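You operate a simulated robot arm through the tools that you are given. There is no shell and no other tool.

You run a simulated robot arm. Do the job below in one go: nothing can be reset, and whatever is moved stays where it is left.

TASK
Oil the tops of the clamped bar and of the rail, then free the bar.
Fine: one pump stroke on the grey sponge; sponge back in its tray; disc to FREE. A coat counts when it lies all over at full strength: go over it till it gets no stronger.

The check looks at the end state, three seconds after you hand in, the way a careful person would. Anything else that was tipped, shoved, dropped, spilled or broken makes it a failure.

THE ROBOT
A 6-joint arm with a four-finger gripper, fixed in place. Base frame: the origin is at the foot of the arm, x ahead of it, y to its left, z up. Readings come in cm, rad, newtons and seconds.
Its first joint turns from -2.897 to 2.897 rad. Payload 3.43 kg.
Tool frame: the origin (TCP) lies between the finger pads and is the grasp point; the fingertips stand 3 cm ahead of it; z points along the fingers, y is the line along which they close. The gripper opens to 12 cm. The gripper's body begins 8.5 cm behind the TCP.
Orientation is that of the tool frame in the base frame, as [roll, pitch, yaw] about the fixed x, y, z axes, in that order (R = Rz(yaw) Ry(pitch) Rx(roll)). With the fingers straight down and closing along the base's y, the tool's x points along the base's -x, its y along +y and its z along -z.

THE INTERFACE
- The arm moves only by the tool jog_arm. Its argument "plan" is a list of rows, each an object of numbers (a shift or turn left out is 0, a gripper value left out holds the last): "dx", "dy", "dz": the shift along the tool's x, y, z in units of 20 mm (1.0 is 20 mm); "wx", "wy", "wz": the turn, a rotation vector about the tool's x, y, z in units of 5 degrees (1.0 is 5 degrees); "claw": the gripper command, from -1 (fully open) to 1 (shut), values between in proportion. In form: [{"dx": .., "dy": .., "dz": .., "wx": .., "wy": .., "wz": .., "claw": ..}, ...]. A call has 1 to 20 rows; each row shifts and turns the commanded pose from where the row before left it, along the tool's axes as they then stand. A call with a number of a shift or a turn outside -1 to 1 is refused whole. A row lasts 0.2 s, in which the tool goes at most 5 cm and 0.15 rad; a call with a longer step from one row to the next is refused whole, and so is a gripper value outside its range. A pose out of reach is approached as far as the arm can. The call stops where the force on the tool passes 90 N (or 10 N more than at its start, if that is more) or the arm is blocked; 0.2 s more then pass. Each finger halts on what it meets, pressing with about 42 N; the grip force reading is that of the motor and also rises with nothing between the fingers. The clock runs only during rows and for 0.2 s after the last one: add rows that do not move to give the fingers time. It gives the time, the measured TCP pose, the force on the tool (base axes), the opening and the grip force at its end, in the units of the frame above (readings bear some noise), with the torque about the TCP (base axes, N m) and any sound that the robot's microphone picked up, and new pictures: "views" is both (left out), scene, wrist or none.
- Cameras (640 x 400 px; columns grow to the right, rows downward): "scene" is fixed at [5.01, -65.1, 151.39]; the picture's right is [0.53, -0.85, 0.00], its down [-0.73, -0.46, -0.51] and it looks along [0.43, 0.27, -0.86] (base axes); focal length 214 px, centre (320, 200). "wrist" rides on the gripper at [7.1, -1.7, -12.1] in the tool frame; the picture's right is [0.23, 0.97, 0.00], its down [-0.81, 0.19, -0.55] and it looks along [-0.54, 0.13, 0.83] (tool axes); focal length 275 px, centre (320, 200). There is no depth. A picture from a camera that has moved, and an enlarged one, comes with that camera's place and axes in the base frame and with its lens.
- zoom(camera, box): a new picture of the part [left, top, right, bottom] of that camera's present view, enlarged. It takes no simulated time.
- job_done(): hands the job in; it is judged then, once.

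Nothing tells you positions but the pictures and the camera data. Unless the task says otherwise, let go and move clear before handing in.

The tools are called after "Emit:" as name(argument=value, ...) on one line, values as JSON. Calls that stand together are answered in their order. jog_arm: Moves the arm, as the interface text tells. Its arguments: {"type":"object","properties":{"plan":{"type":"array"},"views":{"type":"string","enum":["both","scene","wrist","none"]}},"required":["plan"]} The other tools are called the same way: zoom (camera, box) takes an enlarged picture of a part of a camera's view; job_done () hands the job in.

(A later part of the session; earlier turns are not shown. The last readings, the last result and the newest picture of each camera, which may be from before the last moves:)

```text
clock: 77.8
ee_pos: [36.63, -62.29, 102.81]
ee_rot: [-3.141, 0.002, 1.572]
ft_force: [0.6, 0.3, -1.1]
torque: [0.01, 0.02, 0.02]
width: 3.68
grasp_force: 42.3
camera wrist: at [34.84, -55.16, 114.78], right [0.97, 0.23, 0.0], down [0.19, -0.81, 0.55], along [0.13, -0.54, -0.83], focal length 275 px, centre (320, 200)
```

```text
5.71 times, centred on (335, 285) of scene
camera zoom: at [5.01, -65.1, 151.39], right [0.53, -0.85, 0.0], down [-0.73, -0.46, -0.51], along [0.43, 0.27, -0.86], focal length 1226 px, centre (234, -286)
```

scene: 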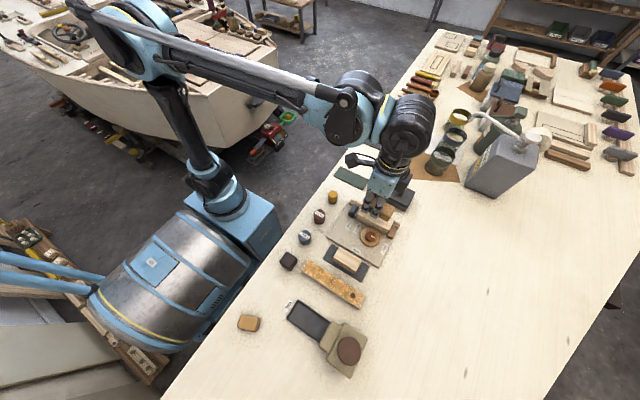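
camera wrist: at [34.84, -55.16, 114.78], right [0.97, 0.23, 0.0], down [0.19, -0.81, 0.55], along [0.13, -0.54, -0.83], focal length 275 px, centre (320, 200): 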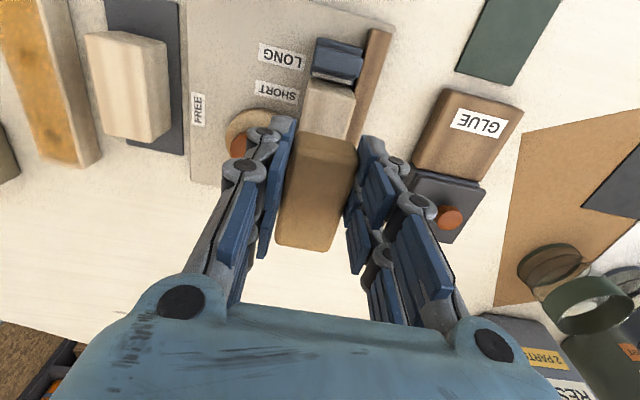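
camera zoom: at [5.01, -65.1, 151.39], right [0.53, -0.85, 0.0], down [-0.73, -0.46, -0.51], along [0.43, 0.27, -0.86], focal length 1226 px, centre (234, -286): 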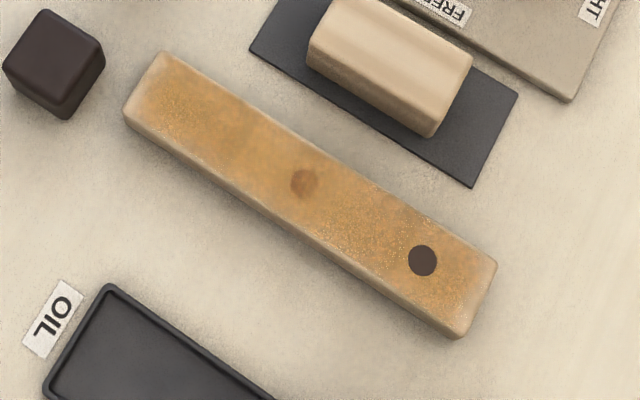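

The sponge is lined up with the bar (bar x 35.1 to 38.3, TCP x about 36.65). I'll lower to contact.

Emit:
jog_arm(plan=[{"dz": 0.7, "dy": 0.02, "claw": 1}, {"dz": 0.5, "claw": 1}, {"dz": 0.2, "claw": 1}, {"dz": 0.1, "claw": 1}, {"dz": 0.1, "claw": 1}, {"claw": 1}], views="none")

```text
clock: 79.2
ee_pos: [36.72, -62.27, 99.61]
ee_rot: [-3.14, 0.002, 1.571]
ft_force: [0.7, 0.2, 0.1]
torque: [0.04, 0.01, -0.01]
width: 3.69
grasp_force: 42.3
```

Emit:
jog_arm(plan=[{"dz": 0.05, "claw": 1}, {"dz": 0.05, "claw": 1}, {"claw": 1}], views="none")

Emit:
jog_arm(plan=[{"dz": 0.05, "claw": 1}, {"dz": 0.05, "claw": 1}, {"claw": 1}], views="none")

```text
clock: 80.0
ee_pos: [36.74, -62.3, 99.34]
ee_rot: [3.14, 0.002, 1.57]
ft_force: [0.7, 0.1, 0.0]
torque: [0.05, 0.01, 0.0]
width: 3.65
grasp_force: 42.5
```

```text
clock: 80.8
ee_pos: [36.72, -62.4, 99.24]
ee_rot: [3.141, 0.002, 1.572]
ft_force: [-0.3, 0.2, -0.3]
torque: [0.02, -0.03, -0.03]
width: 3.69
grasp_force: 41.9
```

Emit:
jog_arm(plan=[{"dz": 0.05, "claw": 1}, {"dz": 0.05, "claw": 1}, {"claw": 1}], views="none")

Emit:
jog_arm(plan=[{"dz": 0.05, "claw": 1}, {"claw": 1}], views="none")

```text
clock: 81.6
ee_pos: [36.75, -62.32, 99.08]
ee_rot: [-3.141, 0.001, 1.572]
ft_force: [0.9, -0.3, 0.5]
torque: [0.0, -0.01, -0.02]
width: 3.7
grasp_force: 42.1
```

```text
clock: 82.2
ee_pos: [36.66, -62.29, 98.9]
ee_rot: [3.141, 0.001, 1.571]
ft_force: [-0.6, 0.0, 0.2]
torque: [0.0, 0.03, -0.01]
width: 3.66
grasp_force: 42.0
```

Emit:
jog_arm(plan=[{"dz": 0.05, "claw": 1}, {"claw": 1}], views="none")

Emit:
jog_arm(plan=[{"dz": 0.05, "claw": 1}, {"claw": 1}], views="none")

```text
clock: 82.8
ee_pos: [36.65, -62.44, 98.85]
ee_rot: [-3.142, 0.002, 1.57]
ft_force: [0.3, 0.2, 1.6]
torque: [-0.02, -0.01, 0.06]
width: 3.68
grasp_force: 42.1
```

```text
clock: 83.4
ee_pos: [36.74, -62.37, 98.74]
ee_rot: [3.142, 0.001, 1.571]
ft_force: [2.6, -5.3, 17.6]
torque: [-0.34, -0.19, 0.05]
width: 3.68
grasp_force: 41.9
```

Contact is at z ≈ 98.8 with about 17 N. I'll sweep back and forth along the bar.

Emit:
jog_arm(plan=[{"dx": 0.35, "claw": 1}, {"dx": 0.35, "claw": 1}, {"dx": 0.35, "claw": 1}, {"dx": -0.4, "claw": 1}, {"dx": -0.4, "claw": 1}, {"dx": -0.4, "claw": 1}, {"dx": -0.4, "claw": 1}, {"dx": -0.4, "claw": 1}, {"dx": -0.4, "claw": 1}, {"claw": 1}], views="both")

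Emit:
zoom(camera="wrist", box=[240, 0, 440, 150])

Emit:
zoom(camera="scene", box=[340, 190, 420, 260])

```text
clock: 85.6
ee_pos: [36.72, -65.15, 98.77]
ee_rot: [-3.141, 0.002, 1.57]
ft_force: [-1.2, 1.7, 10.0]
torque: [0.12, 0.02, 0.01]
width: 3.68
grasp_force: 42.2
camera wrist: at [34.94, -57.88, 110.81], right [0.97, 0.23, 0.0], down [0.19, -0.81, 0.55], along [0.13, -0.54, -0.83], focal length 275 px, centre (320, 200)
```

scene: 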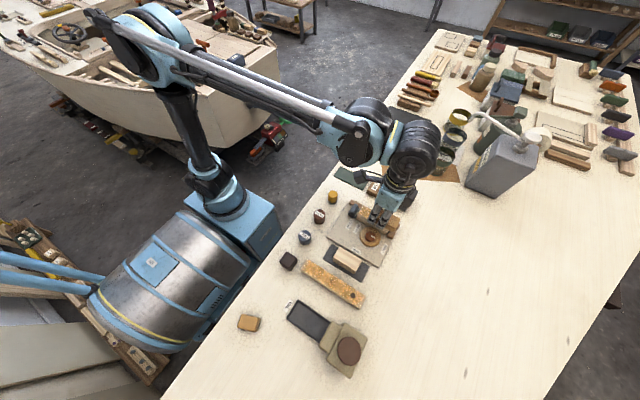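
wrist: 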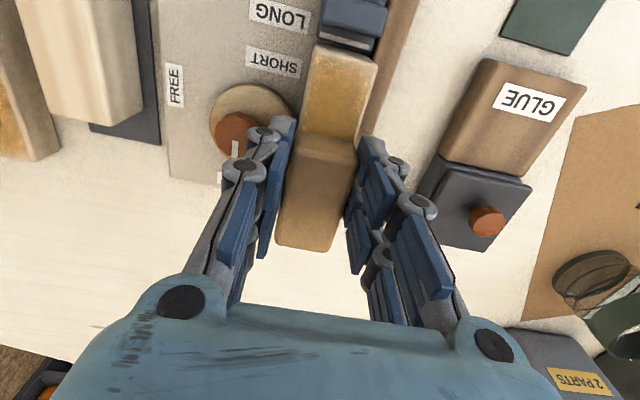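

```text
2.67 times, centred on (340, 75) of wrist
camera zoom: at [34.94, -57.88, 110.81], right [0.97, 0.23, 0.0], down [0.19, -0.81, 0.55], along [0.13, -0.54, -0.83], focal length 734 px, centre (267, 533)
```

zoom: 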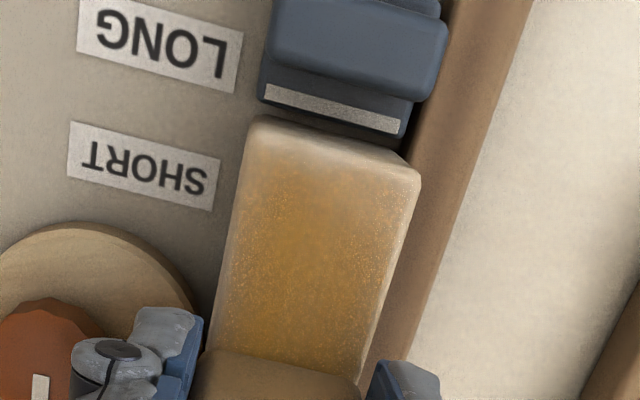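

```text
5.71 times, centred on (380, 225) of scene
camera zoom: at [5.01, -65.1, 151.39], right [0.53, -0.85, 0.0], down [-0.73, -0.46, -0.51], along [0.43, 0.27, -0.86], focal length 1226 px, centre (-23, 57)
```

zoom: 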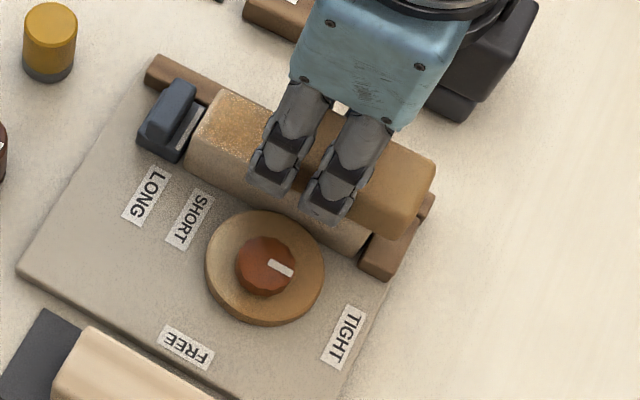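

The coat is taking well on the bar. I'll repeat with strokes that extend past both ends and shift slightly to each side.

Emit:
jog_arm(plan=[{"dy": 0.14, "claw": 1}, {"dx": 0.4, "claw": 1}, {"dx": 0.4, "claw": 1}, {"dx": 0.4, "claw": 1}, {"dx": 0.4, "claw": 1}, {"dx": 0.4, "claw": 1}, {"dx": 0.4, "claw": 1}, {"dx": 0.3, "claw": 1}, {"dy": -0.14, "claw": 1}, {"dy": -0.14, "claw": 1}, {"dx": -0.4, "claw": 1}, {"dx": -0.4, "claw": 1}, {"dx": -0.4, "claw": 1}, {"dx": -0.4, "claw": 1}, {"dx": -0.4, "claw": 1}, {"dx": -0.4, "claw": 1}, {"dx": -0.4, "claw": 1}, {"claw": 1}], views="wrist")

Emit:
zoom(camera="wrist", box=[240, 0, 440, 150])

```text
clock: 89.4
ee_pos: [36.4, -65.42, 98.73]
ee_rot: [-3.141, 0.002, 1.571]
ft_force: [-0.5, -0.4, 7.5]
torque: [0.15, -0.01, -0.01]
width: 3.67
grasp_force: 41.9
camera wrist: at [34.69, -58.12, 110.78], right [0.97, 0.23, 0.0], down [0.19, -0.81, 0.55], along [0.13, -0.54, -0.83], focal length 275 px, centre (320, 200)
```

wrist: 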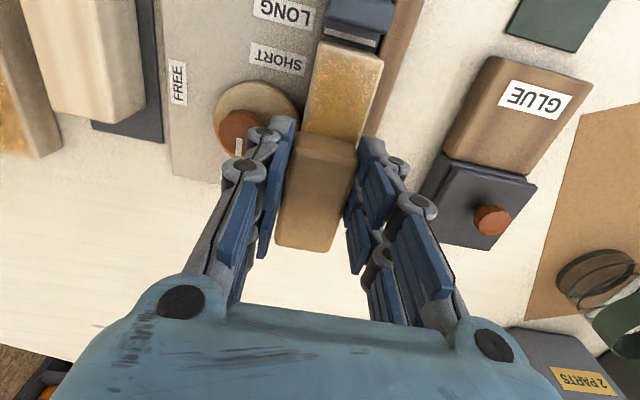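

```text
2.67 times, centred on (340, 75) of wrist
camera zoom: at [34.69, -58.12, 110.78], right [0.97, 0.23, 0.0], down [0.19, -0.81, 0.55], along [0.13, -0.54, -0.83], focal length 734 px, centre (267, 533)
```

zoom: 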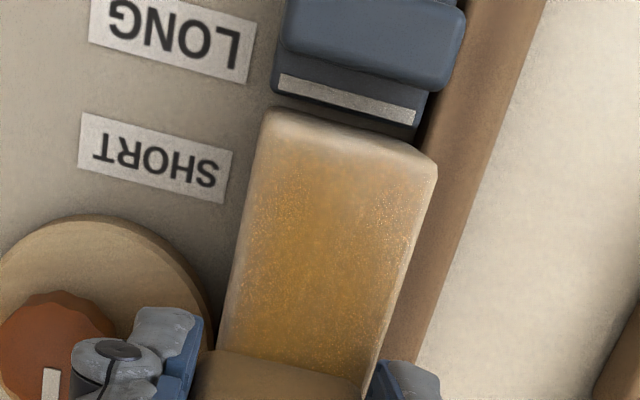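

Emit:
jog_arm(plan=[{"dz": 0.02, "claw": 1}, {"dx": 0.4, "claw": 1}, {"dx": 0.4, "claw": 1}, {"dx": 0.4, "claw": 1}, {"dx": 0.4, "claw": 1}, {"dx": 0.4, "claw": 1}, {"dx": 0.4, "claw": 1}, {"dx": 0.4, "claw": 1}, {"dx": 0.2, "claw": 1}, {"dx": -0.4, "claw": 1}, {"dx": -0.4, "claw": 1}, {"dx": 0.4, "claw": 1}, {"dx": 0.4, "claw": 1}, {"dy": 0.14, "claw": 1}, {"dy": 0.14, "claw": 1}, {"dx": -0.4, "claw": 1}, {"dx": -0.4, "claw": 1}, {"dx": 0.4, "claw": 1}, {"dx": 0.4, "claw": 1}, {"claw": 1}], views="both")

Emit:
zoom(camera="scene", box=[340, 190, 420, 260])

Emit:
zoom(camera="wrist", box=[240, 40, 440, 190])

```text
clock: 93.6
ee_pos: [36.96, -59.27, 98.66]
ee_rot: [-3.14, 0.002, 1.571]
ft_force: [-1.0, -6.6, 25.0]
torque: [-0.69, 0.06, 0.0]
width: 3.67
grasp_force: 42.0
camera wrist: at [35.2, -51.95, 110.71], right [0.97, 0.23, 0.0], down [0.19, -0.81, 0.55], along [0.13, -0.54, -0.83], focal length 275 px, centre (320, 200)
```

scene: 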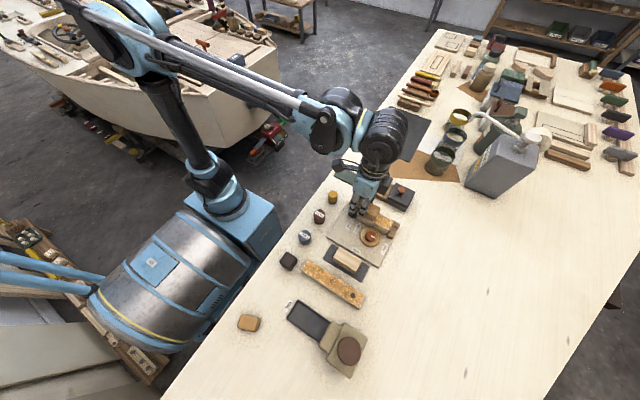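
wrist: 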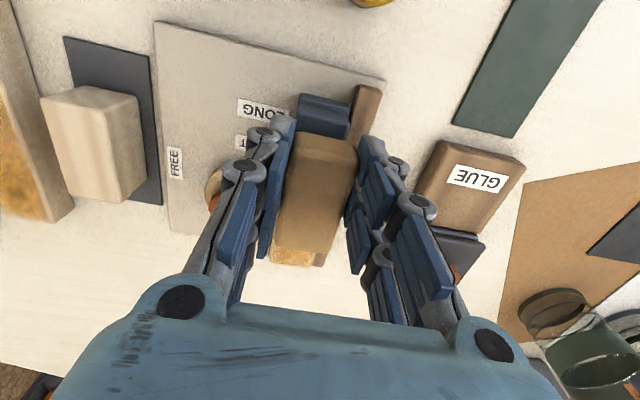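

```text
5.71 times, centred on (380, 225) of scene
camera zoom: at [5.01, -65.1, 151.39], right [0.53, -0.85, 0.0], down [-0.73, -0.46, -0.51], along [0.43, 0.27, -0.86], focal length 1226 px, centre (-23, 57)
```

zoom: 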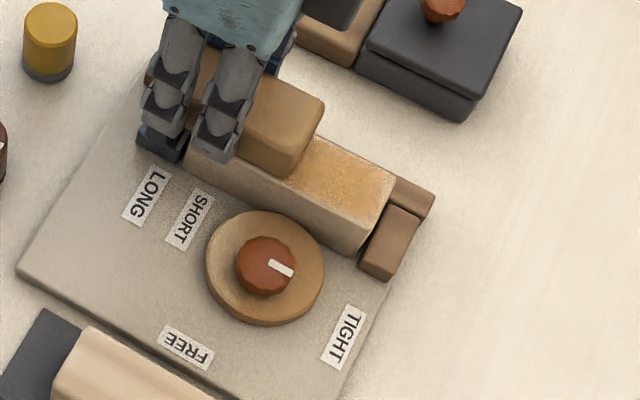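

```text
2.67 times, centred on (340, 115) of wrist
camera zoom: at [35.2, -51.95, 110.71], right [0.97, 0.23, 0.0], down [0.19, -0.81, 0.55], along [0.13, -0.54, -0.83], focal length 734 px, centre (267, 427)
```

zoom: 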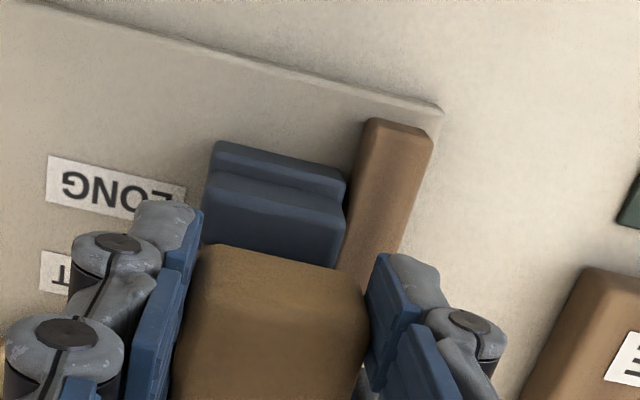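

Emit:
jog_arm(plan=[{"dx": -0.42, "claw": 1}, {"dx": -0.42, "claw": 1}, {"dx": -0.42, "claw": 1}, {"dx": -0.42, "claw": 1}, {"dx": -0.42, "claw": 1}, {"dx": -0.42, "claw": 1}, {"dx": -0.42, "claw": 1}, {"dx": -0.42, "claw": 1}, {"dx": 0.4, "claw": 1}, {"dx": 0.4, "claw": 1}, {"dx": 0.4, "claw": 1}, {"dy": -0.14, "claw": 1}, {"dy": -0.14, "claw": 1}, {"dx": -0.4, "claw": 1}, {"dx": -0.4, "claw": 1}, {"dx": -0.4, "claw": 1}, {"dx": 0.4, "claw": 1}, {"dx": 0.4, "claw": 1}, {"dx": 0.4, "claw": 1}, {"claw": 1}], views="wrist")

Emit:
zoom(camera="wrist", box=[240, 0, 440, 150])

```text
clock: 97.8
ee_pos: [36.18, -63.48, 98.72]
ee_rot: [-3.141, 0.0, 1.569]
ft_force: [-0.7, -2.1, 11.5]
torque: [-0.08, -0.04, 0.02]
width: 3.72
grasp_force: 42.1
camera wrist: at [34.56, -56.36, 110.72], right [0.97, 0.23, 0.0], down [0.19, -0.81, 0.55], along [0.13, -0.54, -0.83], focal length 275 px, centre (320, 200)
```

wrist: 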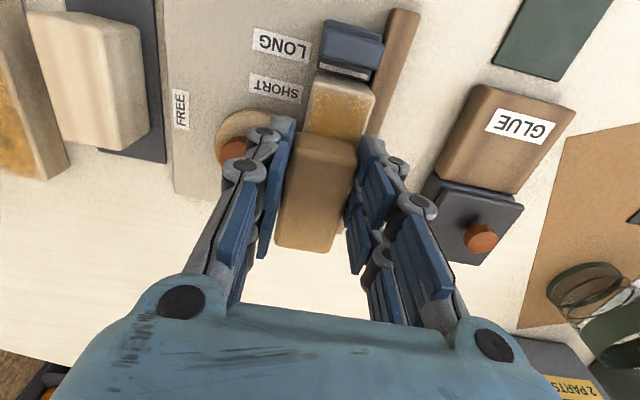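

```text
2.67 times, centred on (340, 75) of wrist
camera zoom: at [34.56, -56.36, 110.72], right [0.97, 0.23, 0.0], down [0.19, -0.81, 0.55], along [0.13, -0.54, -0.83], focal length 734 px, centre (267, 533)
```

zoom: 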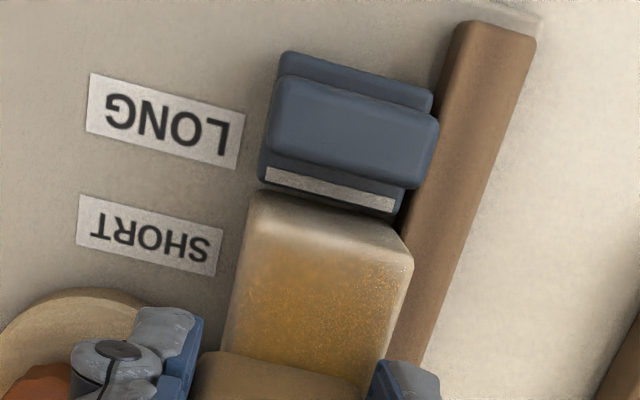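

Emit:
jog_arm(plan=[{"dx": 0.42, "claw": 1}, {"dx": 0.42, "claw": 1}, {"dx": 0.42, "claw": 1}, {"dx": 0.42, "claw": 1}, {"dx": 0.42, "claw": 1}, {"dx": -0.42, "claw": 1}, {"dx": -0.42, "claw": 1}, {"dx": -0.42, "claw": 1}, {"dx": -0.42, "claw": 1}, {"dx": -0.42, "claw": 1}, {"dx": -0.42, "claw": 1}, {"dx": -0.42, "claw": 1}, {"dx": -0.42, "claw": 1}, {"dy": 0.14, "claw": 1}, {"dy": 0.14, "claw": 1}, {"dx": 0.42, "claw": 1}, {"dx": 0.42, "claw": 1}, {"dx": 0.42, "claw": 1}, {"dx": 0.42, "claw": 1}, {"claw": 1}], views="none")

Emit:
jog_arm(plan=[{"dx": 0.42, "claw": 1}, {"dx": 0.42, "claw": 1}, {"dx": 0.42, "claw": 1}, {"dx": 0.42, "claw": 1}, {"dx": -0.42, "claw": 1}, {"dx": -0.42, "claw": 1}, {"dx": -0.42, "claw": 1}, {"dx": -0.42, "claw": 1}, {"claw": 1}, {"dz": -0.5, "claw": 1}, {"dz": -1, "claw": 1}, {"dz": -1, "claw": 1}, {"dz": -1, "claw": 1}, {"dy": -0.9, "claw": 1}, {"dy": -0.9, "claw": 1}, {"dy": -0.9, "claw": 1}, {"dy": -0.9, "claw": 1}, {"dy": -0.9, "claw": 1}, {"claw": 1}], views="both")

Emit:
zoom(camera="wrist", box=[350, 40, 510, 200])

Emit:
zoom(camera="scene", box=[340, 190, 420, 260])

```text
clock: 102.0
ee_pos: [36.96, -62.86, 98.69]
ee_rot: [3.14, 0.003, 1.571]
ft_force: [-0.2, 1.3, -0.3]
torque: [0.0, 0.0, 0.0]
width: 3.69
grasp_force: 42.1
```

```text
clock: 106.0
ee_pos: [27.73, -62.67, 105.58]
ee_rot: [-3.141, 0.002, 1.571]
ft_force: [0.7, 1.1, -0.4]
torque: [0.0, -0.03, 0.02]
width: 3.67
grasp_force: 42.2
camera wrist: at [26.12, -55.5, 117.65], right [0.97, 0.23, 0.0], down [0.19, -0.81, 0.55], along [0.13, -0.54, -0.83], focal length 275 px, centre (320, 200)
```

scene: 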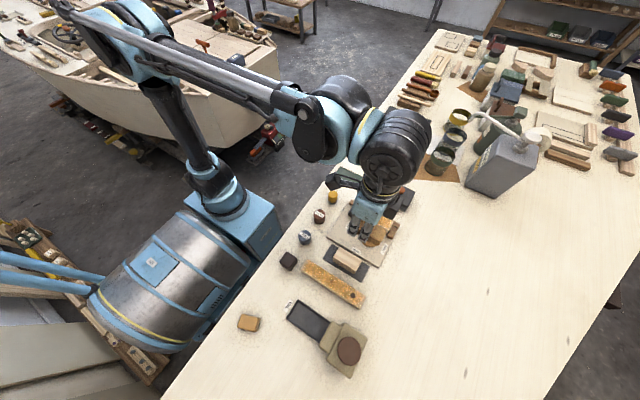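
wrist: 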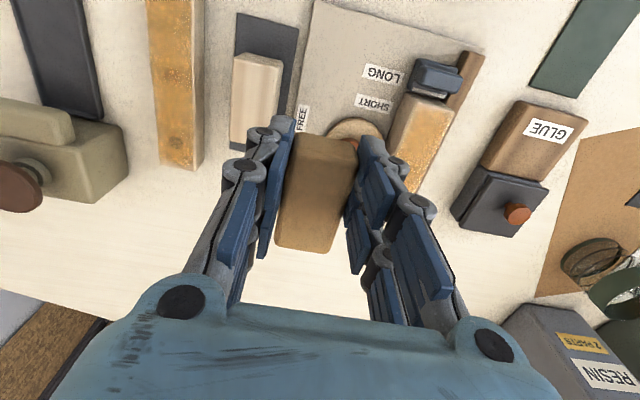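

```text
2.50 times, centred on (430, 120) of wrist
camera zoom: at [26.12, -55.5, 117.65], right [0.97, 0.23, 0.0], down [0.19, -0.81, 0.55], along [0.13, -0.54, -0.83], focal length 688 px, centre (45, 400)
```

zoom: 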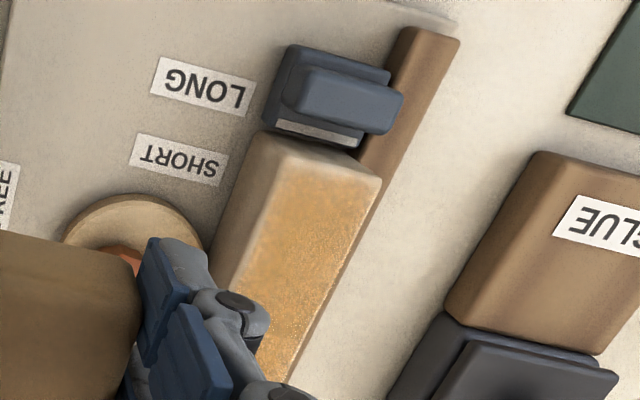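

```text
5.71 times, centred on (380, 225) of scene
camera zoom: at [5.01, -65.1, 151.39], right [0.53, -0.85, 0.0], down [-0.73, -0.46, -0.51], along [0.43, 0.27, -0.86], focal length 1226 px, centre (-23, 57)
```

zoom: 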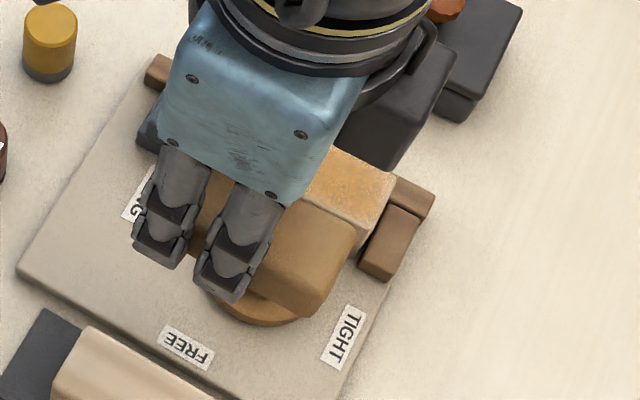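

I'll step a bit further away to see the whole bar top unobstructed and judge the coat.

Emit:
jog_arm(plan=[{"dy": -0.9, "dx": -0.3, "claw": 1}, {"dy": -0.9, "dx": -0.3, "claw": 1}, {"dy": -0.9, "dx": -0.3, "claw": 1}, {"claw": 1}], views="both")

Emit:
zoom(camera="wrist", box=[400, 40, 520, 180])

Emit:
zoom(camera="scene", box=[340, 190, 420, 260])

```text
clock: 107.0
ee_pos: [22.49, -64.62, 105.68]
ee_rot: [3.141, 0.002, 1.571]
ft_force: [-0.6, 0.3, -0.6]
torque: [0.0, 0.01, 0.03]
width: 3.68
grasp_force: 41.3
camera wrist: at [20.73, -57.35, 117.73], right [0.97, 0.23, 0.0], down [0.19, -0.81, 0.55], along [0.13, -0.54, -0.83], focal length 275 px, centre (320, 200)
```

scene: 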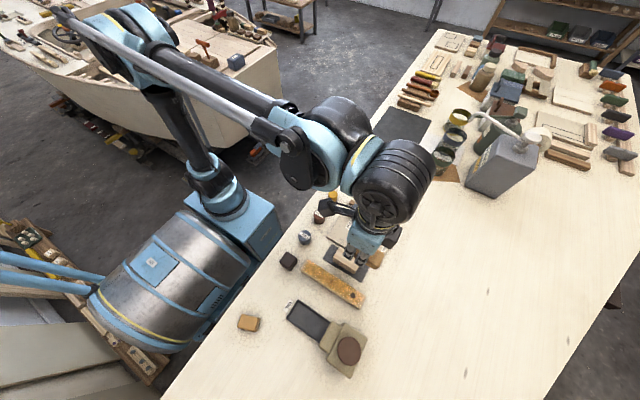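
wrist: 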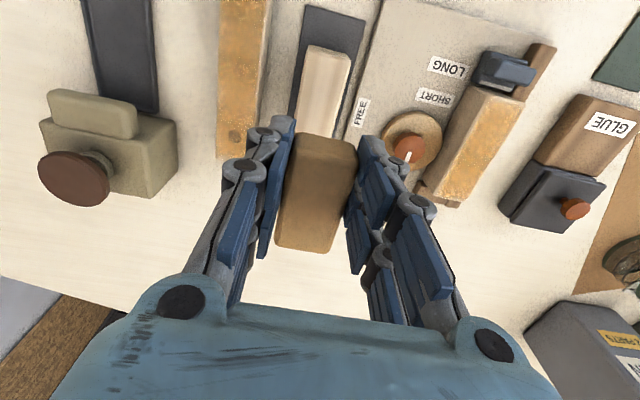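

```text
2.86 times, centred on (460, 110) of wrist
camera zoom: at [20.73, -57.35, 117.73], right [0.97, 0.23, 0.0], down [0.19, -0.81, 0.55], along [0.13, -0.54, -0.83], focal length 786 px, centre (-80, 457)
```

zoom: 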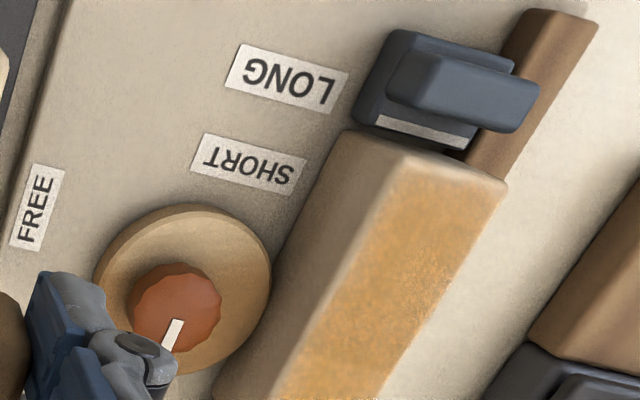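

```text
5.71 times, centred on (380, 225) of scene
camera zoom: at [5.01, -65.1, 151.39], right [0.53, -0.85, 0.0], down [-0.73, -0.46, -0.51], along [0.43, 0.27, -0.86], focal length 1226 px, centre (-23, 57)
```

zoom: 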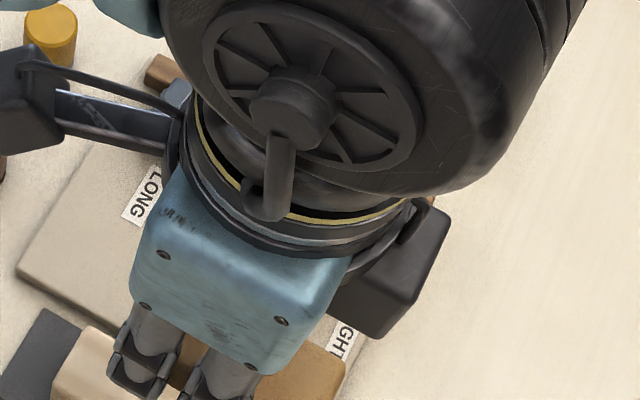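

Emit:
zoom(camera="wrist", box=[425, 75, 535, 145])

Emit:
zoom(camera="wrist", box=[410, 130, 500, 210])

Emit:
zoom(camera="wrist", box=[200, 0, 290, 160])

Emit:
zoom(camera="scene", box=[295, 255, 370, 315])

```text
5.71 times, centred on (480, 110) of wrist
camera zoom: at [20.73, -57.35, 117.73], right [0.97, 0.23, 0.0], down [0.19, -0.81, 0.55], along [0.13, -0.54, -0.83], focal length 1573 px, centre (-594, 714)
```

zoom: 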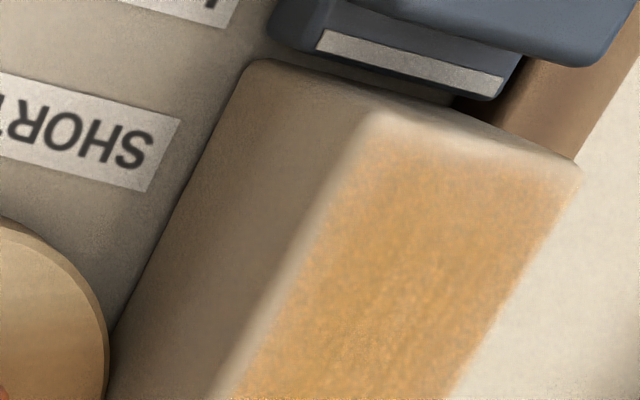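

```text
5.00 times, centred on (455, 170) of wrist
camera zoom: at [20.73, -57.35, 117.73], right [0.97, 0.23, 0.0], down [0.19, -0.81, 0.55], along [0.13, -0.54, -0.83], focal length 1376 px, centre (-355, 350)
```

zoom: 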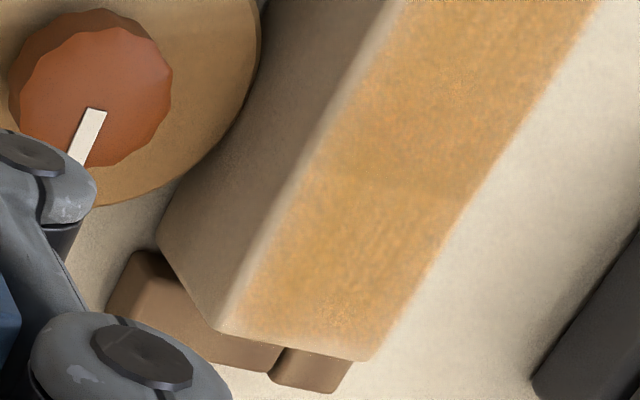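

```text
2.50 times, centred on (245, 80) of wrist
camera zoom: at [20.73, -57.35, 117.73], right [0.97, 0.23, 0.0], down [0.19, -0.81, 0.55], along [0.13, -0.54, -0.83], focal length 688 px, centre (508, 500)
```

zoom: 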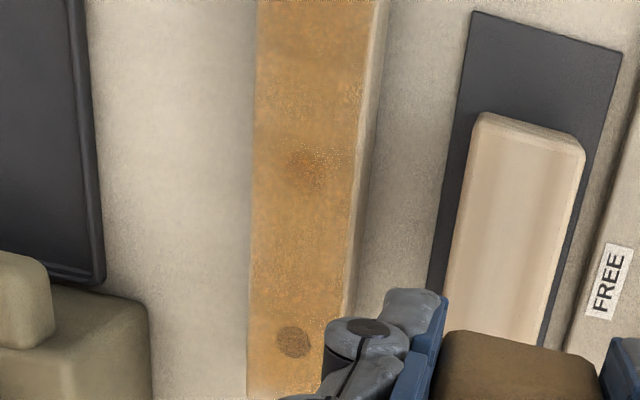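

```text
6.67 times, centred on (332, 285) of scene
camera zoom: at [5.01, -65.1, 151.39], right [0.53, -0.85, 0.0], down [-0.73, -0.46, -0.51], along [0.43, 0.27, -0.86], focal length 1430 px, centre (237, -367)
```

zoom: 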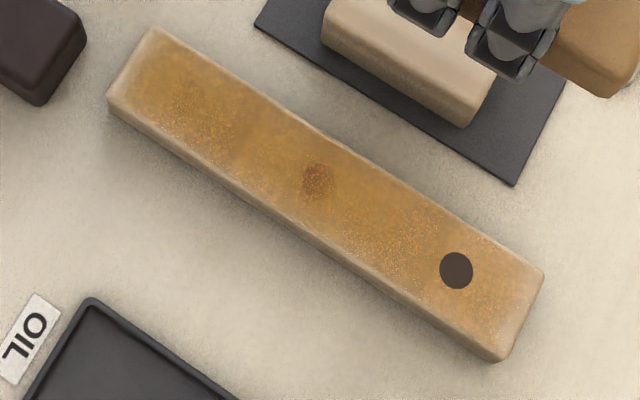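

The bar's top is coated nearly edge to edge, with a slightly weaker +y tip. I'll go back to the rail now and give its two ends extra short strokes, with firmer, steadier pressure.

Emit:
jog_arm(plan=[{"dy": -0.93, "dx": -0.2, "claw": 1}, {"dy": -0.93, "dx": -0.2, "claw": 1}, {"dy": -0.93, "dx": -0.2, "claw": 1}, {"dy": -0.93, "dx": -0.1, "claw": 1}, {"claw": 1}, {"dz": 0.9, "claw": 1}, {"dz": 0.9, "claw": 1}, {"dz": 0.9, "claw": 1}, {"dz": 0.8, "claw": 1}, {"dz": 0.5, "claw": 1}, {"dz": 0.3, "claw": 1}, {"claw": 1}], views="none")

```text
clock: 109.6
ee_pos: [15.11, -66.04, 97.15]
ee_rot: [-3.141, 0.001, 1.57]
ft_force: [0.9, 0.0, -0.9]
torque: [0.02, -0.01, -0.01]
width: 3.68
grasp_force: 41.9
```

Emit:
jog_arm(plan=[{"dz": 0.15, "claw": 1}, {"dz": 0.1, "claw": 1}, {"dz": 0.05, "claw": 1}, {"dz": 0.05, "claw": 1}, {"claw": 1}], views="none")

```text
clock: 110.8
ee_pos: [15.15, -65.8, 96.36]
ee_rot: [-3.141, 0.0, 1.571]
ft_force: [-0.1, -0.2, 0.1]
torque: [0.04, -0.02, -0.02]
width: 3.69
grasp_force: 42.0
```

Emit:
jog_arm(plan=[{"dz": 0.04, "claw": 1}, {"claw": 1}], views="none")

Emit:
jog_arm(plan=[{"dz": 0.04, "claw": 1}, {"claw": 1}], views="none")

```text
clock: 111.4
ee_pos: [15.12, -65.86, 96.33]
ee_rot: [3.141, 0.002, 1.57]
ft_force: [-0.9, -0.3, 5.3]
torque: [0.03, 0.0, 0.02]
width: 3.7
grasp_force: 41.4
```

```text
clock: 112.0
ee_pos: [15.15, -66.02, 96.28]
ee_rot: [-3.14, 0.001, 1.569]
ft_force: [-0.1, -0.6, 21.4]
torque: [-0.17, -0.01, 0.0]
width: 3.68
grasp_force: 41.8
```

Contact is made at about 21 N. The sponge has crept up slightly in the grip, which is fine. I'll do short strokes over the -y end now.

Emit:
jog_arm(plan=[{"dx": -0.4, "claw": 1}, {"dx": -0.4, "claw": 1}, {"dx": 0.4, "claw": 1}, {"dx": 0.4, "claw": 1}, {"dx": 0.4, "claw": 1}, {"dy": 0.12, "claw": 1}, {"dx": -0.4, "claw": 1}, {"dx": -0.4, "claw": 1}, {"dx": -0.4, "claw": 1}, {"dx": 0.4, "claw": 1}, {"dx": 0.4, "claw": 1}, {"dx": 0.4, "claw": 1}, {"dy": -0.12, "claw": 1}, {"dy": -0.12, "claw": 1}, {"dx": -0.4, "claw": 1}, {"dx": -0.4, "claw": 1}, {"dx": -0.4, "claw": 1}, {"dx": 0.4, "claw": 1}, {"dx": 0.4, "claw": 1}, {"claw": 1}], views="none")

```text
clock: 116.2
ee_pos: [14.86, -65.9, 96.21]
ee_rot: [-3.141, 0.002, 1.571]
ft_force: [-1.0, -0.4, -1.2]
torque: [0.02, 0.04, -0.04]
width: 3.69
grasp_force: 41.6
```

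Emit:
jog_arm(plan=[{"dz": 0.04, "claw": 1}, {"claw": 1}], views="wrist")

Emit:
zoom(camera="wrist", box=[220, 100, 420, 260])

Emit:
zoom(camera="scene", box=[295, 255, 375, 315])

```text
clock: 116.8
ee_pos: [14.8, -65.97, 96.2]
ee_rot: [3.141, 0.003, 1.571]
ft_force: [-1.5, -1.7, 10.6]
torque: [0.02, 0.01, -0.02]
width: 3.7
grasp_force: 42.0
camera wrist: at [13.16, -58.74, 108.22], right [0.97, 0.23, 0.0], down [0.19, -0.81, 0.55], along [0.13, -0.54, -0.83], focal length 275 px, centre (320, 200)
```

wrist: 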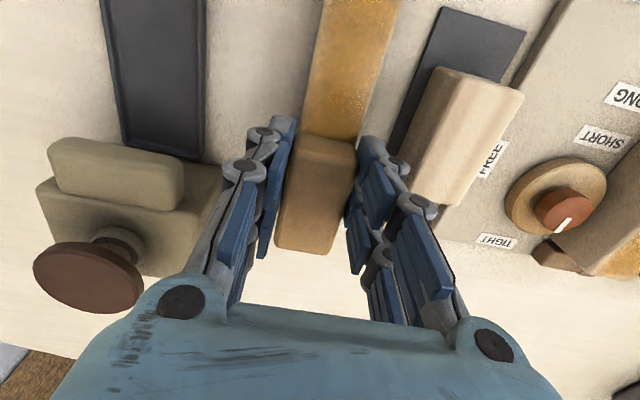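

```text
2.50 times, centred on (320, 180) of wrist
camera zoom: at [13.16, -58.74, 108.22], right [0.97, 0.23, 0.0], down [0.19, -0.81, 0.55], along [0.13, -0.54, -0.83], focal length 688 px, centre (320, 250)
```

zoom: 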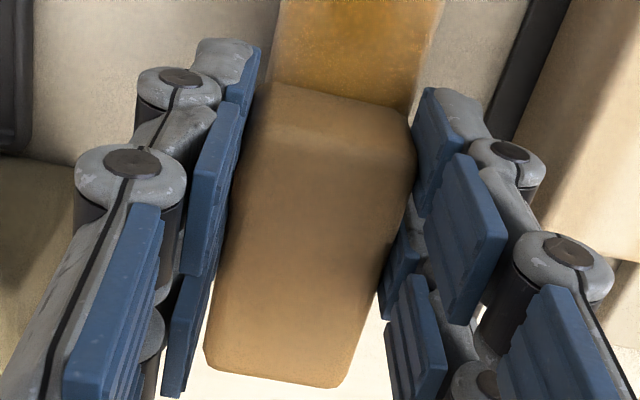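

```text
6.67 times, centred on (335, 285) of scene
camera zoom: at [5.01, -65.1, 151.39], right [0.53, -0.85, 0.0], down [-0.73, -0.46, -0.51], along [0.43, 0.27, -0.86], focal length 1430 px, centre (220, -367)
```

zoom: 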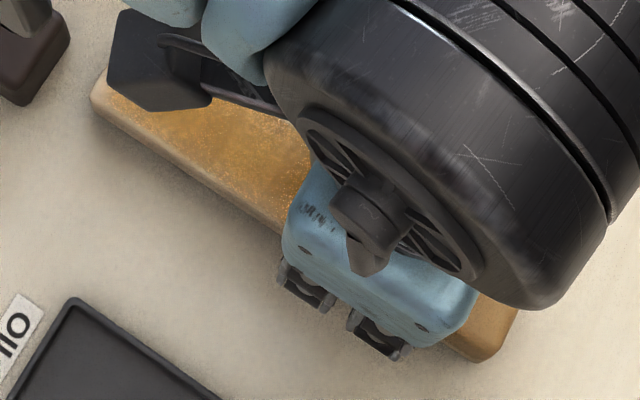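

Emit:
jog_arm(plan=[{"dx": -0.4, "claw": 1}, {"dx": -0.4, "claw": 1}, {"dx": 0.4, "dz": 0.01, "claw": 1}, {"dx": 0.4, "claw": 1}, {"dx": 0.4, "claw": 1}, {"dy": 0.12, "claw": 1}, {"dy": 0.12, "claw": 1}, {"dx": -0.4, "dz": 0.01, "claw": 1}, {"dx": -0.4, "claw": 1}, {"dx": -0.4, "claw": 1}, {"dx": 0.4, "dz": 0.01, "claw": 1}, {"dx": 0.4, "claw": 1}, {"dx": 0.4, "claw": 1}, {"dy": -0.12, "claw": 1}, {"claw": 1}], views="none")

```text
clock: 120.0
ee_pos: [14.98, -65.08, 95.98]
ee_rot: [3.141, 0.0, 1.571]
ft_force: [6.7, 1.6, 16.6]
torque: [-0.08, -0.23, 0.09]
width: 3.67
grasp_force: 42.2
```

The contact centre shows the sponge has tilted in the grip, because I'm holding it off-centre, so its -y end is lifting. I'll set it back in the tray, re-grip it at its middle, and then finish the coating evenly.

Emit:
jog_arm(plan=[{"dz": -0.5, "claw": 1}, {"dz": -0.9, "claw": 1}, {"dz": -0.9, "claw": 1}, {"dz": -0.9, "claw": 1}, {"dz": -0.9, "claw": 1}, {"dy": -0.85, "dx": 0.46, "claw": 1}, {"dy": -0.85, "dx": 0.46, "claw": 1}, {"dy": -0.85, "dx": 0.46, "claw": 1}, {"dy": -0.85, "dx": 0.46, "claw": 1}, {"dy": -0.85, "dx": 0.46, "claw": 1}, {"dy": -0.83, "dx": 0.46, "claw": 1}, {"claw": 1}], views="both")

Emit:
zoom(camera="scene", box=[295, 255, 375, 315])

```text
clock: 122.6
ee_pos: [4.89, -59.63, 104.28]
ee_rot: [-3.141, 0.001, 1.571]
ft_force: [-0.1, -0.5, -1.5]
torque: [0.01, 0.01, 0.01]
width: 3.68
grasp_force: 42.3
camera wrist: at [3.24, -52.39, 116.3], right [0.97, 0.23, 0.0], down [0.19, -0.81, 0.55], along [0.13, -0.54, -0.83], focal length 275 px, centre (320, 200)
```

scene: 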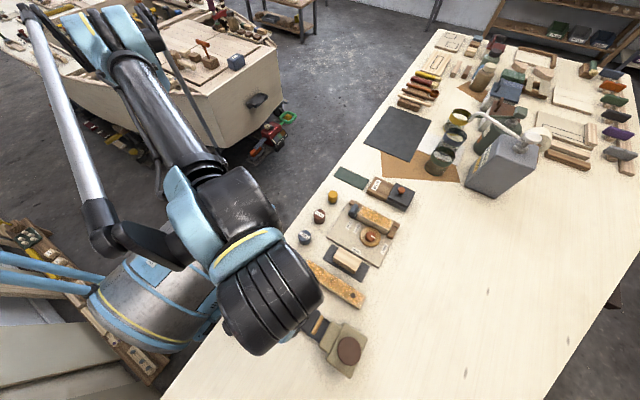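
wrist: 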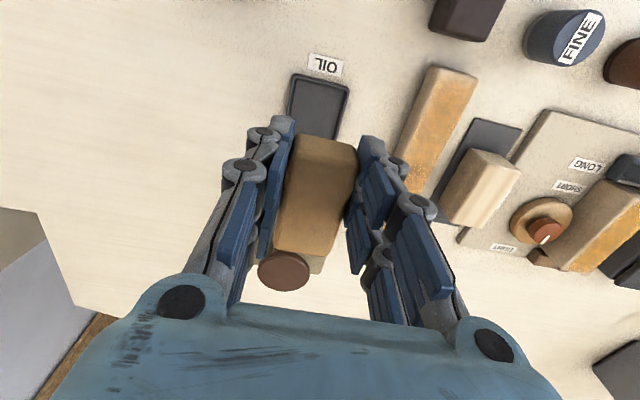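

```text
6.67 times, centred on (335, 285) of scene
camera zoom: at [5.01, -65.1, 151.39], right [0.53, -0.85, 0.0], down [-0.73, -0.46, -0.51], along [0.43, 0.27, -0.86], focal length 1430 px, centre (220, -367)
```

zoom: 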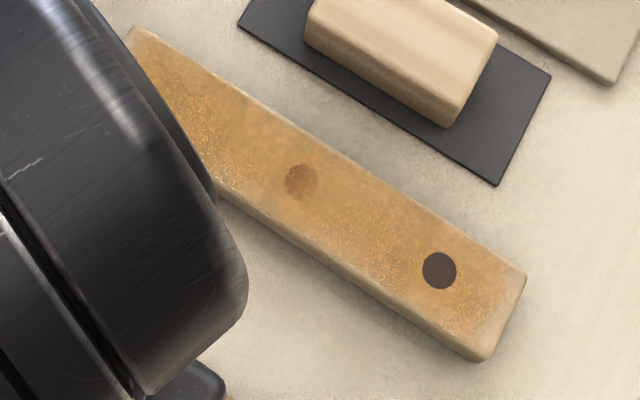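

The sponge is visibly tilted. I'll lower it towards the tray, between the rim and the nozzle, and check before releasing.

Emit:
jog_arm(plan=[{"dx": -0.1, "dy": -0.03, "dz": 0.8, "claw": 1}, {"dz": 0.9, "claw": 1}, {"dz": 0.9, "claw": 1}, {"dz": 0.8, "claw": 1}, {"dz": 0.5, "claw": 1}, {"dz": 0.3, "claw": 1}, {"claw": 1}], views="wrist")

Emit:
zoom(camera="wrist", box=[200, 60, 440, 300])

```text
clock: 124.2
ee_pos: [4.75, -59.91, 95.94]
ee_rot: [3.14, 0.001, 1.571]
ft_force: [-0.3, -0.5, -1.1]
torque: [-0.03, 0.04, -0.01]
width: 3.67
grasp_force: 41.8
camera wrist: at [3.17, -52.65, 107.92], right [0.97, 0.23, 0.0], down [0.19, -0.81, 0.55], along [0.13, -0.54, -0.83], focal length 275 px, centre (320, 200)
```

wrist: 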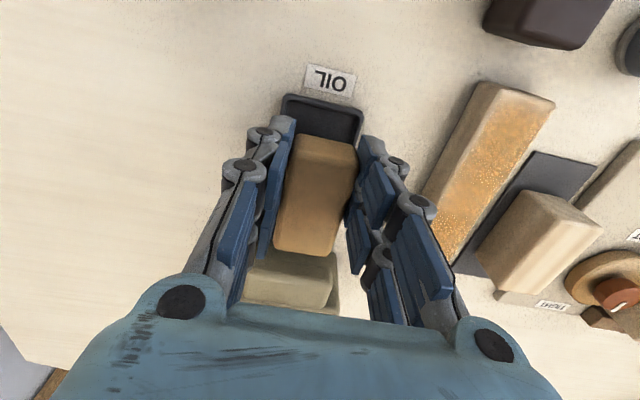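

```text
1.67 times, centred on (320, 180) of wrist
camera zoom: at [3.17, -52.65, 107.92], right [0.97, 0.23, 0.0], down [0.19, -0.81, 0.55], along [0.13, -0.54, -0.83], focal length 459 px, centre (320, 233)
```

zoom: 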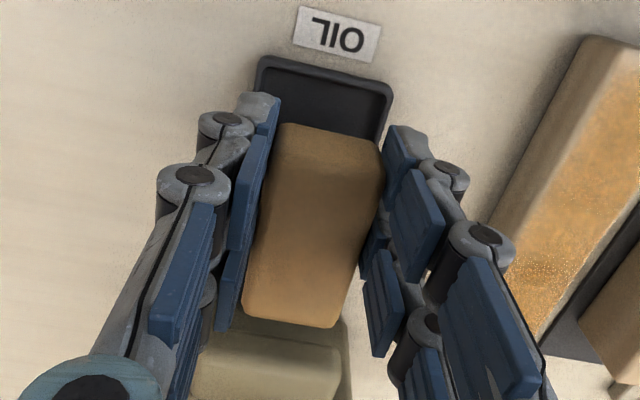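

Emit:
jog_arm(plan=[{"dx": 0.15, "dy": 0.02, "claw": 1}, {"dz": 0.2, "claw": 1}, {"dz": 0.2, "claw": 1}, {"dz": 0.1, "claw": 1}, {"claw": 1}], views="none")

```text
clock: 125.4
ee_pos: [4.89, -59.52, 94.85]
ee_rot: [3.141, 0.002, 1.57]
ft_force: [0.5, 0.3, -0.2]
torque: [0.0, 0.01, -0.01]
width: 3.68
grasp_force: 42.3
```

Emit:
jog_arm(plan=[{"dz": 0.1, "claw": 1}, {"dz": 0.1, "claw": 1}, {"claw": 1}], views="none")

```text
clock: 126.2
ee_pos: [4.98, -59.56, 94.52]
ee_rot: [3.14, 0.002, 1.571]
ft_force: [0.0, 0.2, -0.4]
torque: [0.02, -0.05, 0.03]
width: 3.67
grasp_force: 42.1
```

Emit:
jog_arm(plan=[{"dz": 0.05, "dy": -0.04, "claw": 1}, {"dz": 0.05, "claw": 1}, {"dz": 0.05, "claw": 1}, {"claw": 1}], views="wrist")

Emit:
zoom(camera="wrist", box=[200, 60, 440, 300])

```text
clock: 127.2
ee_pos: [4.79, -59.53, 94.09]
ee_rot: [3.141, 0.002, 1.571]
ft_force: [0.0, 0.3, -0.8]
torque: [0.0, 0.0, -0.02]
width: 3.7
grasp_force: 42.2
camera wrist: at [3.14, -52.35, 106.19], right [0.97, 0.23, 0.0], down [0.19, -0.81, 0.55], along [0.13, -0.54, -0.83], focal length 275 px, centre (320, 200)
```

wrist: 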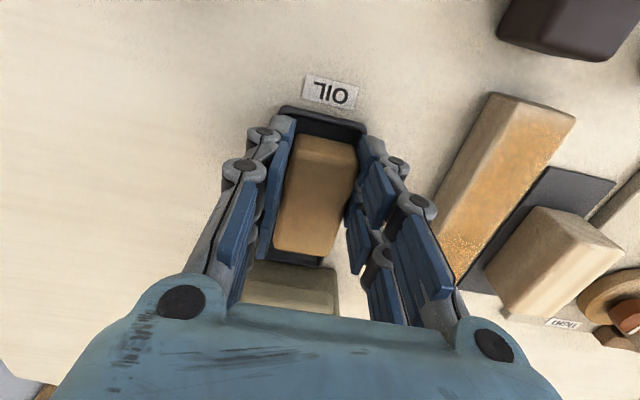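

```text
1.67 times, centred on (320, 180) of wrist
camera zoom: at [3.14, -52.35, 106.19], right [0.97, 0.23, 0.0], down [0.19, -0.81, 0.55], along [0.13, -0.54, -0.83], focal length 459 px, centre (320, 233)
```

zoom: 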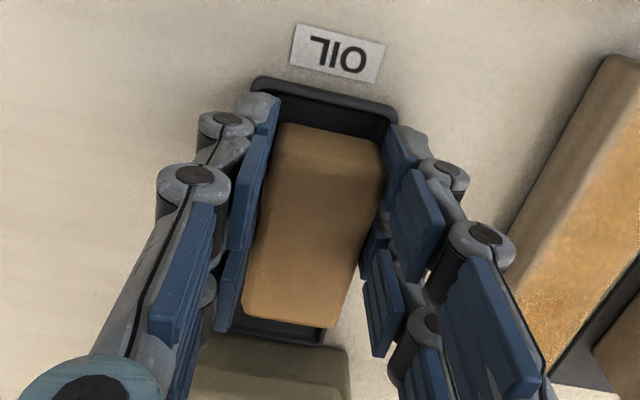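

The sponge sits inside the tray footprint, just above the floor. I'll release it gently.

Emit:
jog_arm(plan=[{"claw": 0.35}, {"claw": 0.3}, {"claw": 0.2}, {"claw": 0.1}, {"claw": 0.1}], views="wrist")

Emit:
zoom(camera="wrist", box=[200, 60, 440, 300])

```text
clock: 128.4
ee_pos: [4.91, -59.56, 94.13]
ee_rot: [-3.141, 0.002, 1.572]
ft_force: [0.8, 0.5, -0.1]
torque: [-0.01, 0.0, -0.01]
width: 5.4
grasp_force: 0.1
camera wrist: at [3.14, -52.35, 106.2], right [0.97, 0.23, 0.0], down [0.19, -0.81, 0.55], along [0.13, -0.54, -0.83], focal length 275 px, centre (320, 200)
```

wrist: 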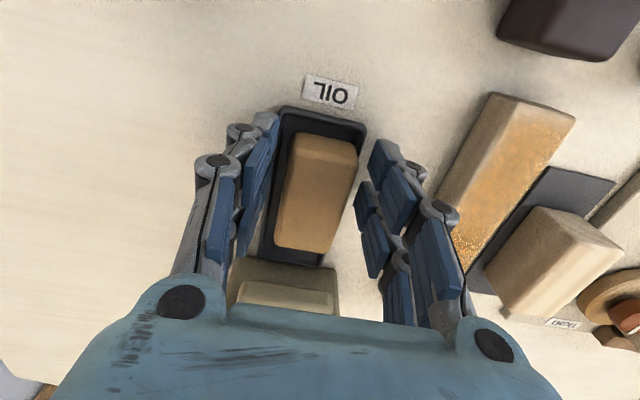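

```text
1.67 times, centred on (320, 180) of wrist
camera zoom: at [3.14, -52.35, 106.2], right [0.97, 0.23, 0.0], down [0.19, -0.81, 0.55], along [0.13, -0.54, -0.83], focal length 459 px, centre (320, 233)
```

zoom: 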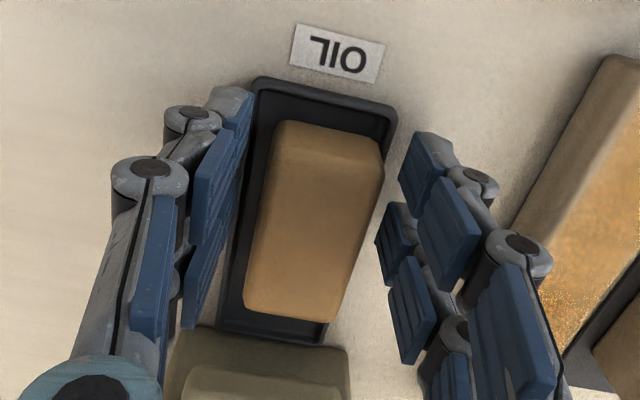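

The sponge is flat in the tray, centred near (4.77, -61.25). I'll move the gripper to its middle and re-grip.

Emit:
jog_arm(plan=[{"dx": -0.45, "dy": -0.02, "claw": 0.1}, {"dx": -0.4, "dz": -0.04, "claw": 0.1}, {"claw": 0.1}, {"claw": 0.3}, {"claw": 0.36}, {"claw": 0.42}, {"claw": 1}, {"claw": 1}, {"claw": 1}, {"claw": 1}], views="wrist")

Emit:
zoom(camera="wrist", box=[200, 60, 440, 300])

```text
clock: 130.6
ee_pos: [4.71, -61.17, 94.33]
ee_rot: [-3.141, 0.001, 1.571]
ft_force: [0.2, 0.2, 0.4]
torque: [0.01, 0.01, 0.02]
width: 3.69
grasp_force: 42.2
camera wrist: at [3.02, -54.05, 106.25], right [0.97, 0.23, 0.0], down [0.19, -0.81, 0.55], along [0.13, -0.54, -0.83], focal length 275 px, centre (320, 200)
```

wrist: 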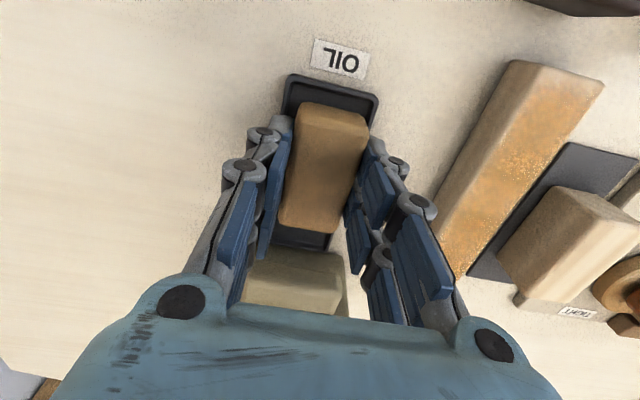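

```text
1.67 times, centred on (320, 180) of wrist
camera zoom: at [3.02, -54.05, 106.25], right [0.97, 0.23, 0.0], down [0.19, -0.81, 0.55], along [0.13, -0.54, -0.83], focal length 459 px, centre (320, 233)
```

zoom: 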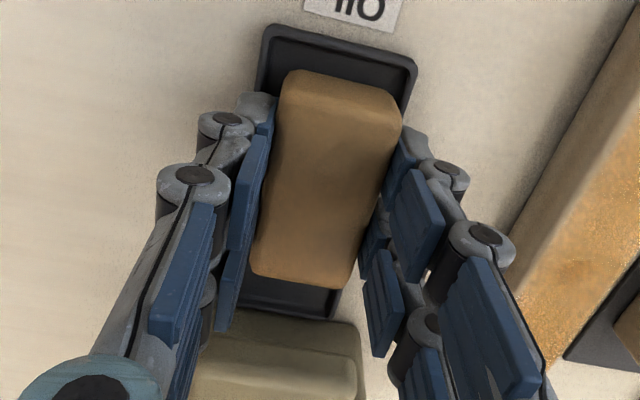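

The sponge is re-gripped at its centre, level and flat. I'll lift it and return to the rail.

Emit:
jog_arm(plan=[{"dz": -0.4, "claw": 1}, {"dz": -0.8, "claw": 1}, {"dz": -0.9, "claw": 1}, {"dz": -0.9, "claw": 1}, {"dz": -0.9, "claw": 1}, {"dz": -0.5, "claw": 1}, {"dy": 0.86, "dx": -0.12, "claw": 1}, {"dy": 0.86, "dx": -0.12, "claw": 1}, {"dy": 0.86, "dx": -0.12, "claw": 1}, {"dy": 0.86, "dx": -0.12, "claw": 1}, {"dy": 0.86, "dx": -0.12, "claw": 1}, {"dy": 0.86, "dx": -0.12, "claw": 1}, {"claw": 1}, {"dz": 0.8, "claw": 1}, {"dz": 0.8, "claw": 1}, {"dz": 0.8, "claw": 1}, {"dz": 0.4, "claw": 1}, {"claw": 1}], views="wrist")

```text
clock: 134.4
ee_pos: [15.12, -62.71, 97.58]
ee_rot: [-3.141, 0.0, 1.571]
ft_force: [0.5, -0.3, -0.7]
torque: [-0.02, -0.02, -0.01]
width: 3.67
grasp_force: 41.9
camera wrist: at [13.43, -55.49, 109.53], right [0.97, 0.23, 0.0], down [0.19, -0.81, 0.55], along [0.13, -0.54, -0.83], focal length 275 px, centre (320, 200)
```

wrist: 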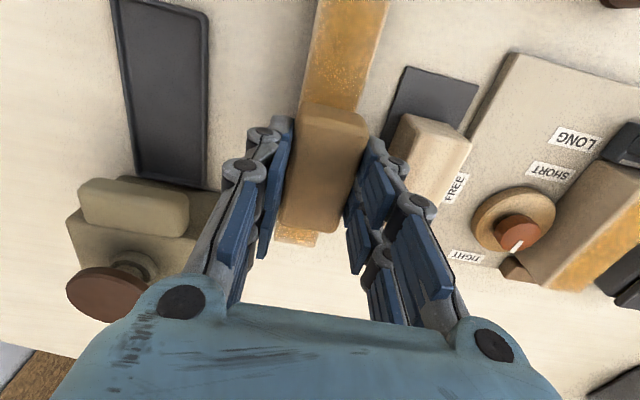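

Emit:
jog_arm(plan=[{"dz": 0.2, "claw": 1}, {"dz": 0.15, "claw": 1}, {"dz": 0.05, "claw": 1}, {"dz": 0.05, "claw": 1}, {"claw": 1}], views="none")

Emit:
jog_arm(plan=[{"dz": 0.04, "claw": 1}, {"dz": 0.03, "claw": 1}, {"claw": 1}], views="none")

```text
clock: 135.6
ee_pos: [15.21, -62.64, 96.56]
ee_rot: [3.142, 0.003, 1.57]
ft_force: [1.1, 0.5, 0.0]
torque: [-0.01, 0.0, 0.0]
width: 3.69
grasp_force: 41.9
```

```text
clock: 136.4
ee_pos: [15.11, -62.55, 96.36]
ee_rot: [3.14, 0.002, 1.57]
ft_force: [0.0, 0.1, 0.1]
torque: [0.02, 0.05, -0.01]
width: 3.7
grasp_force: 42.2
```

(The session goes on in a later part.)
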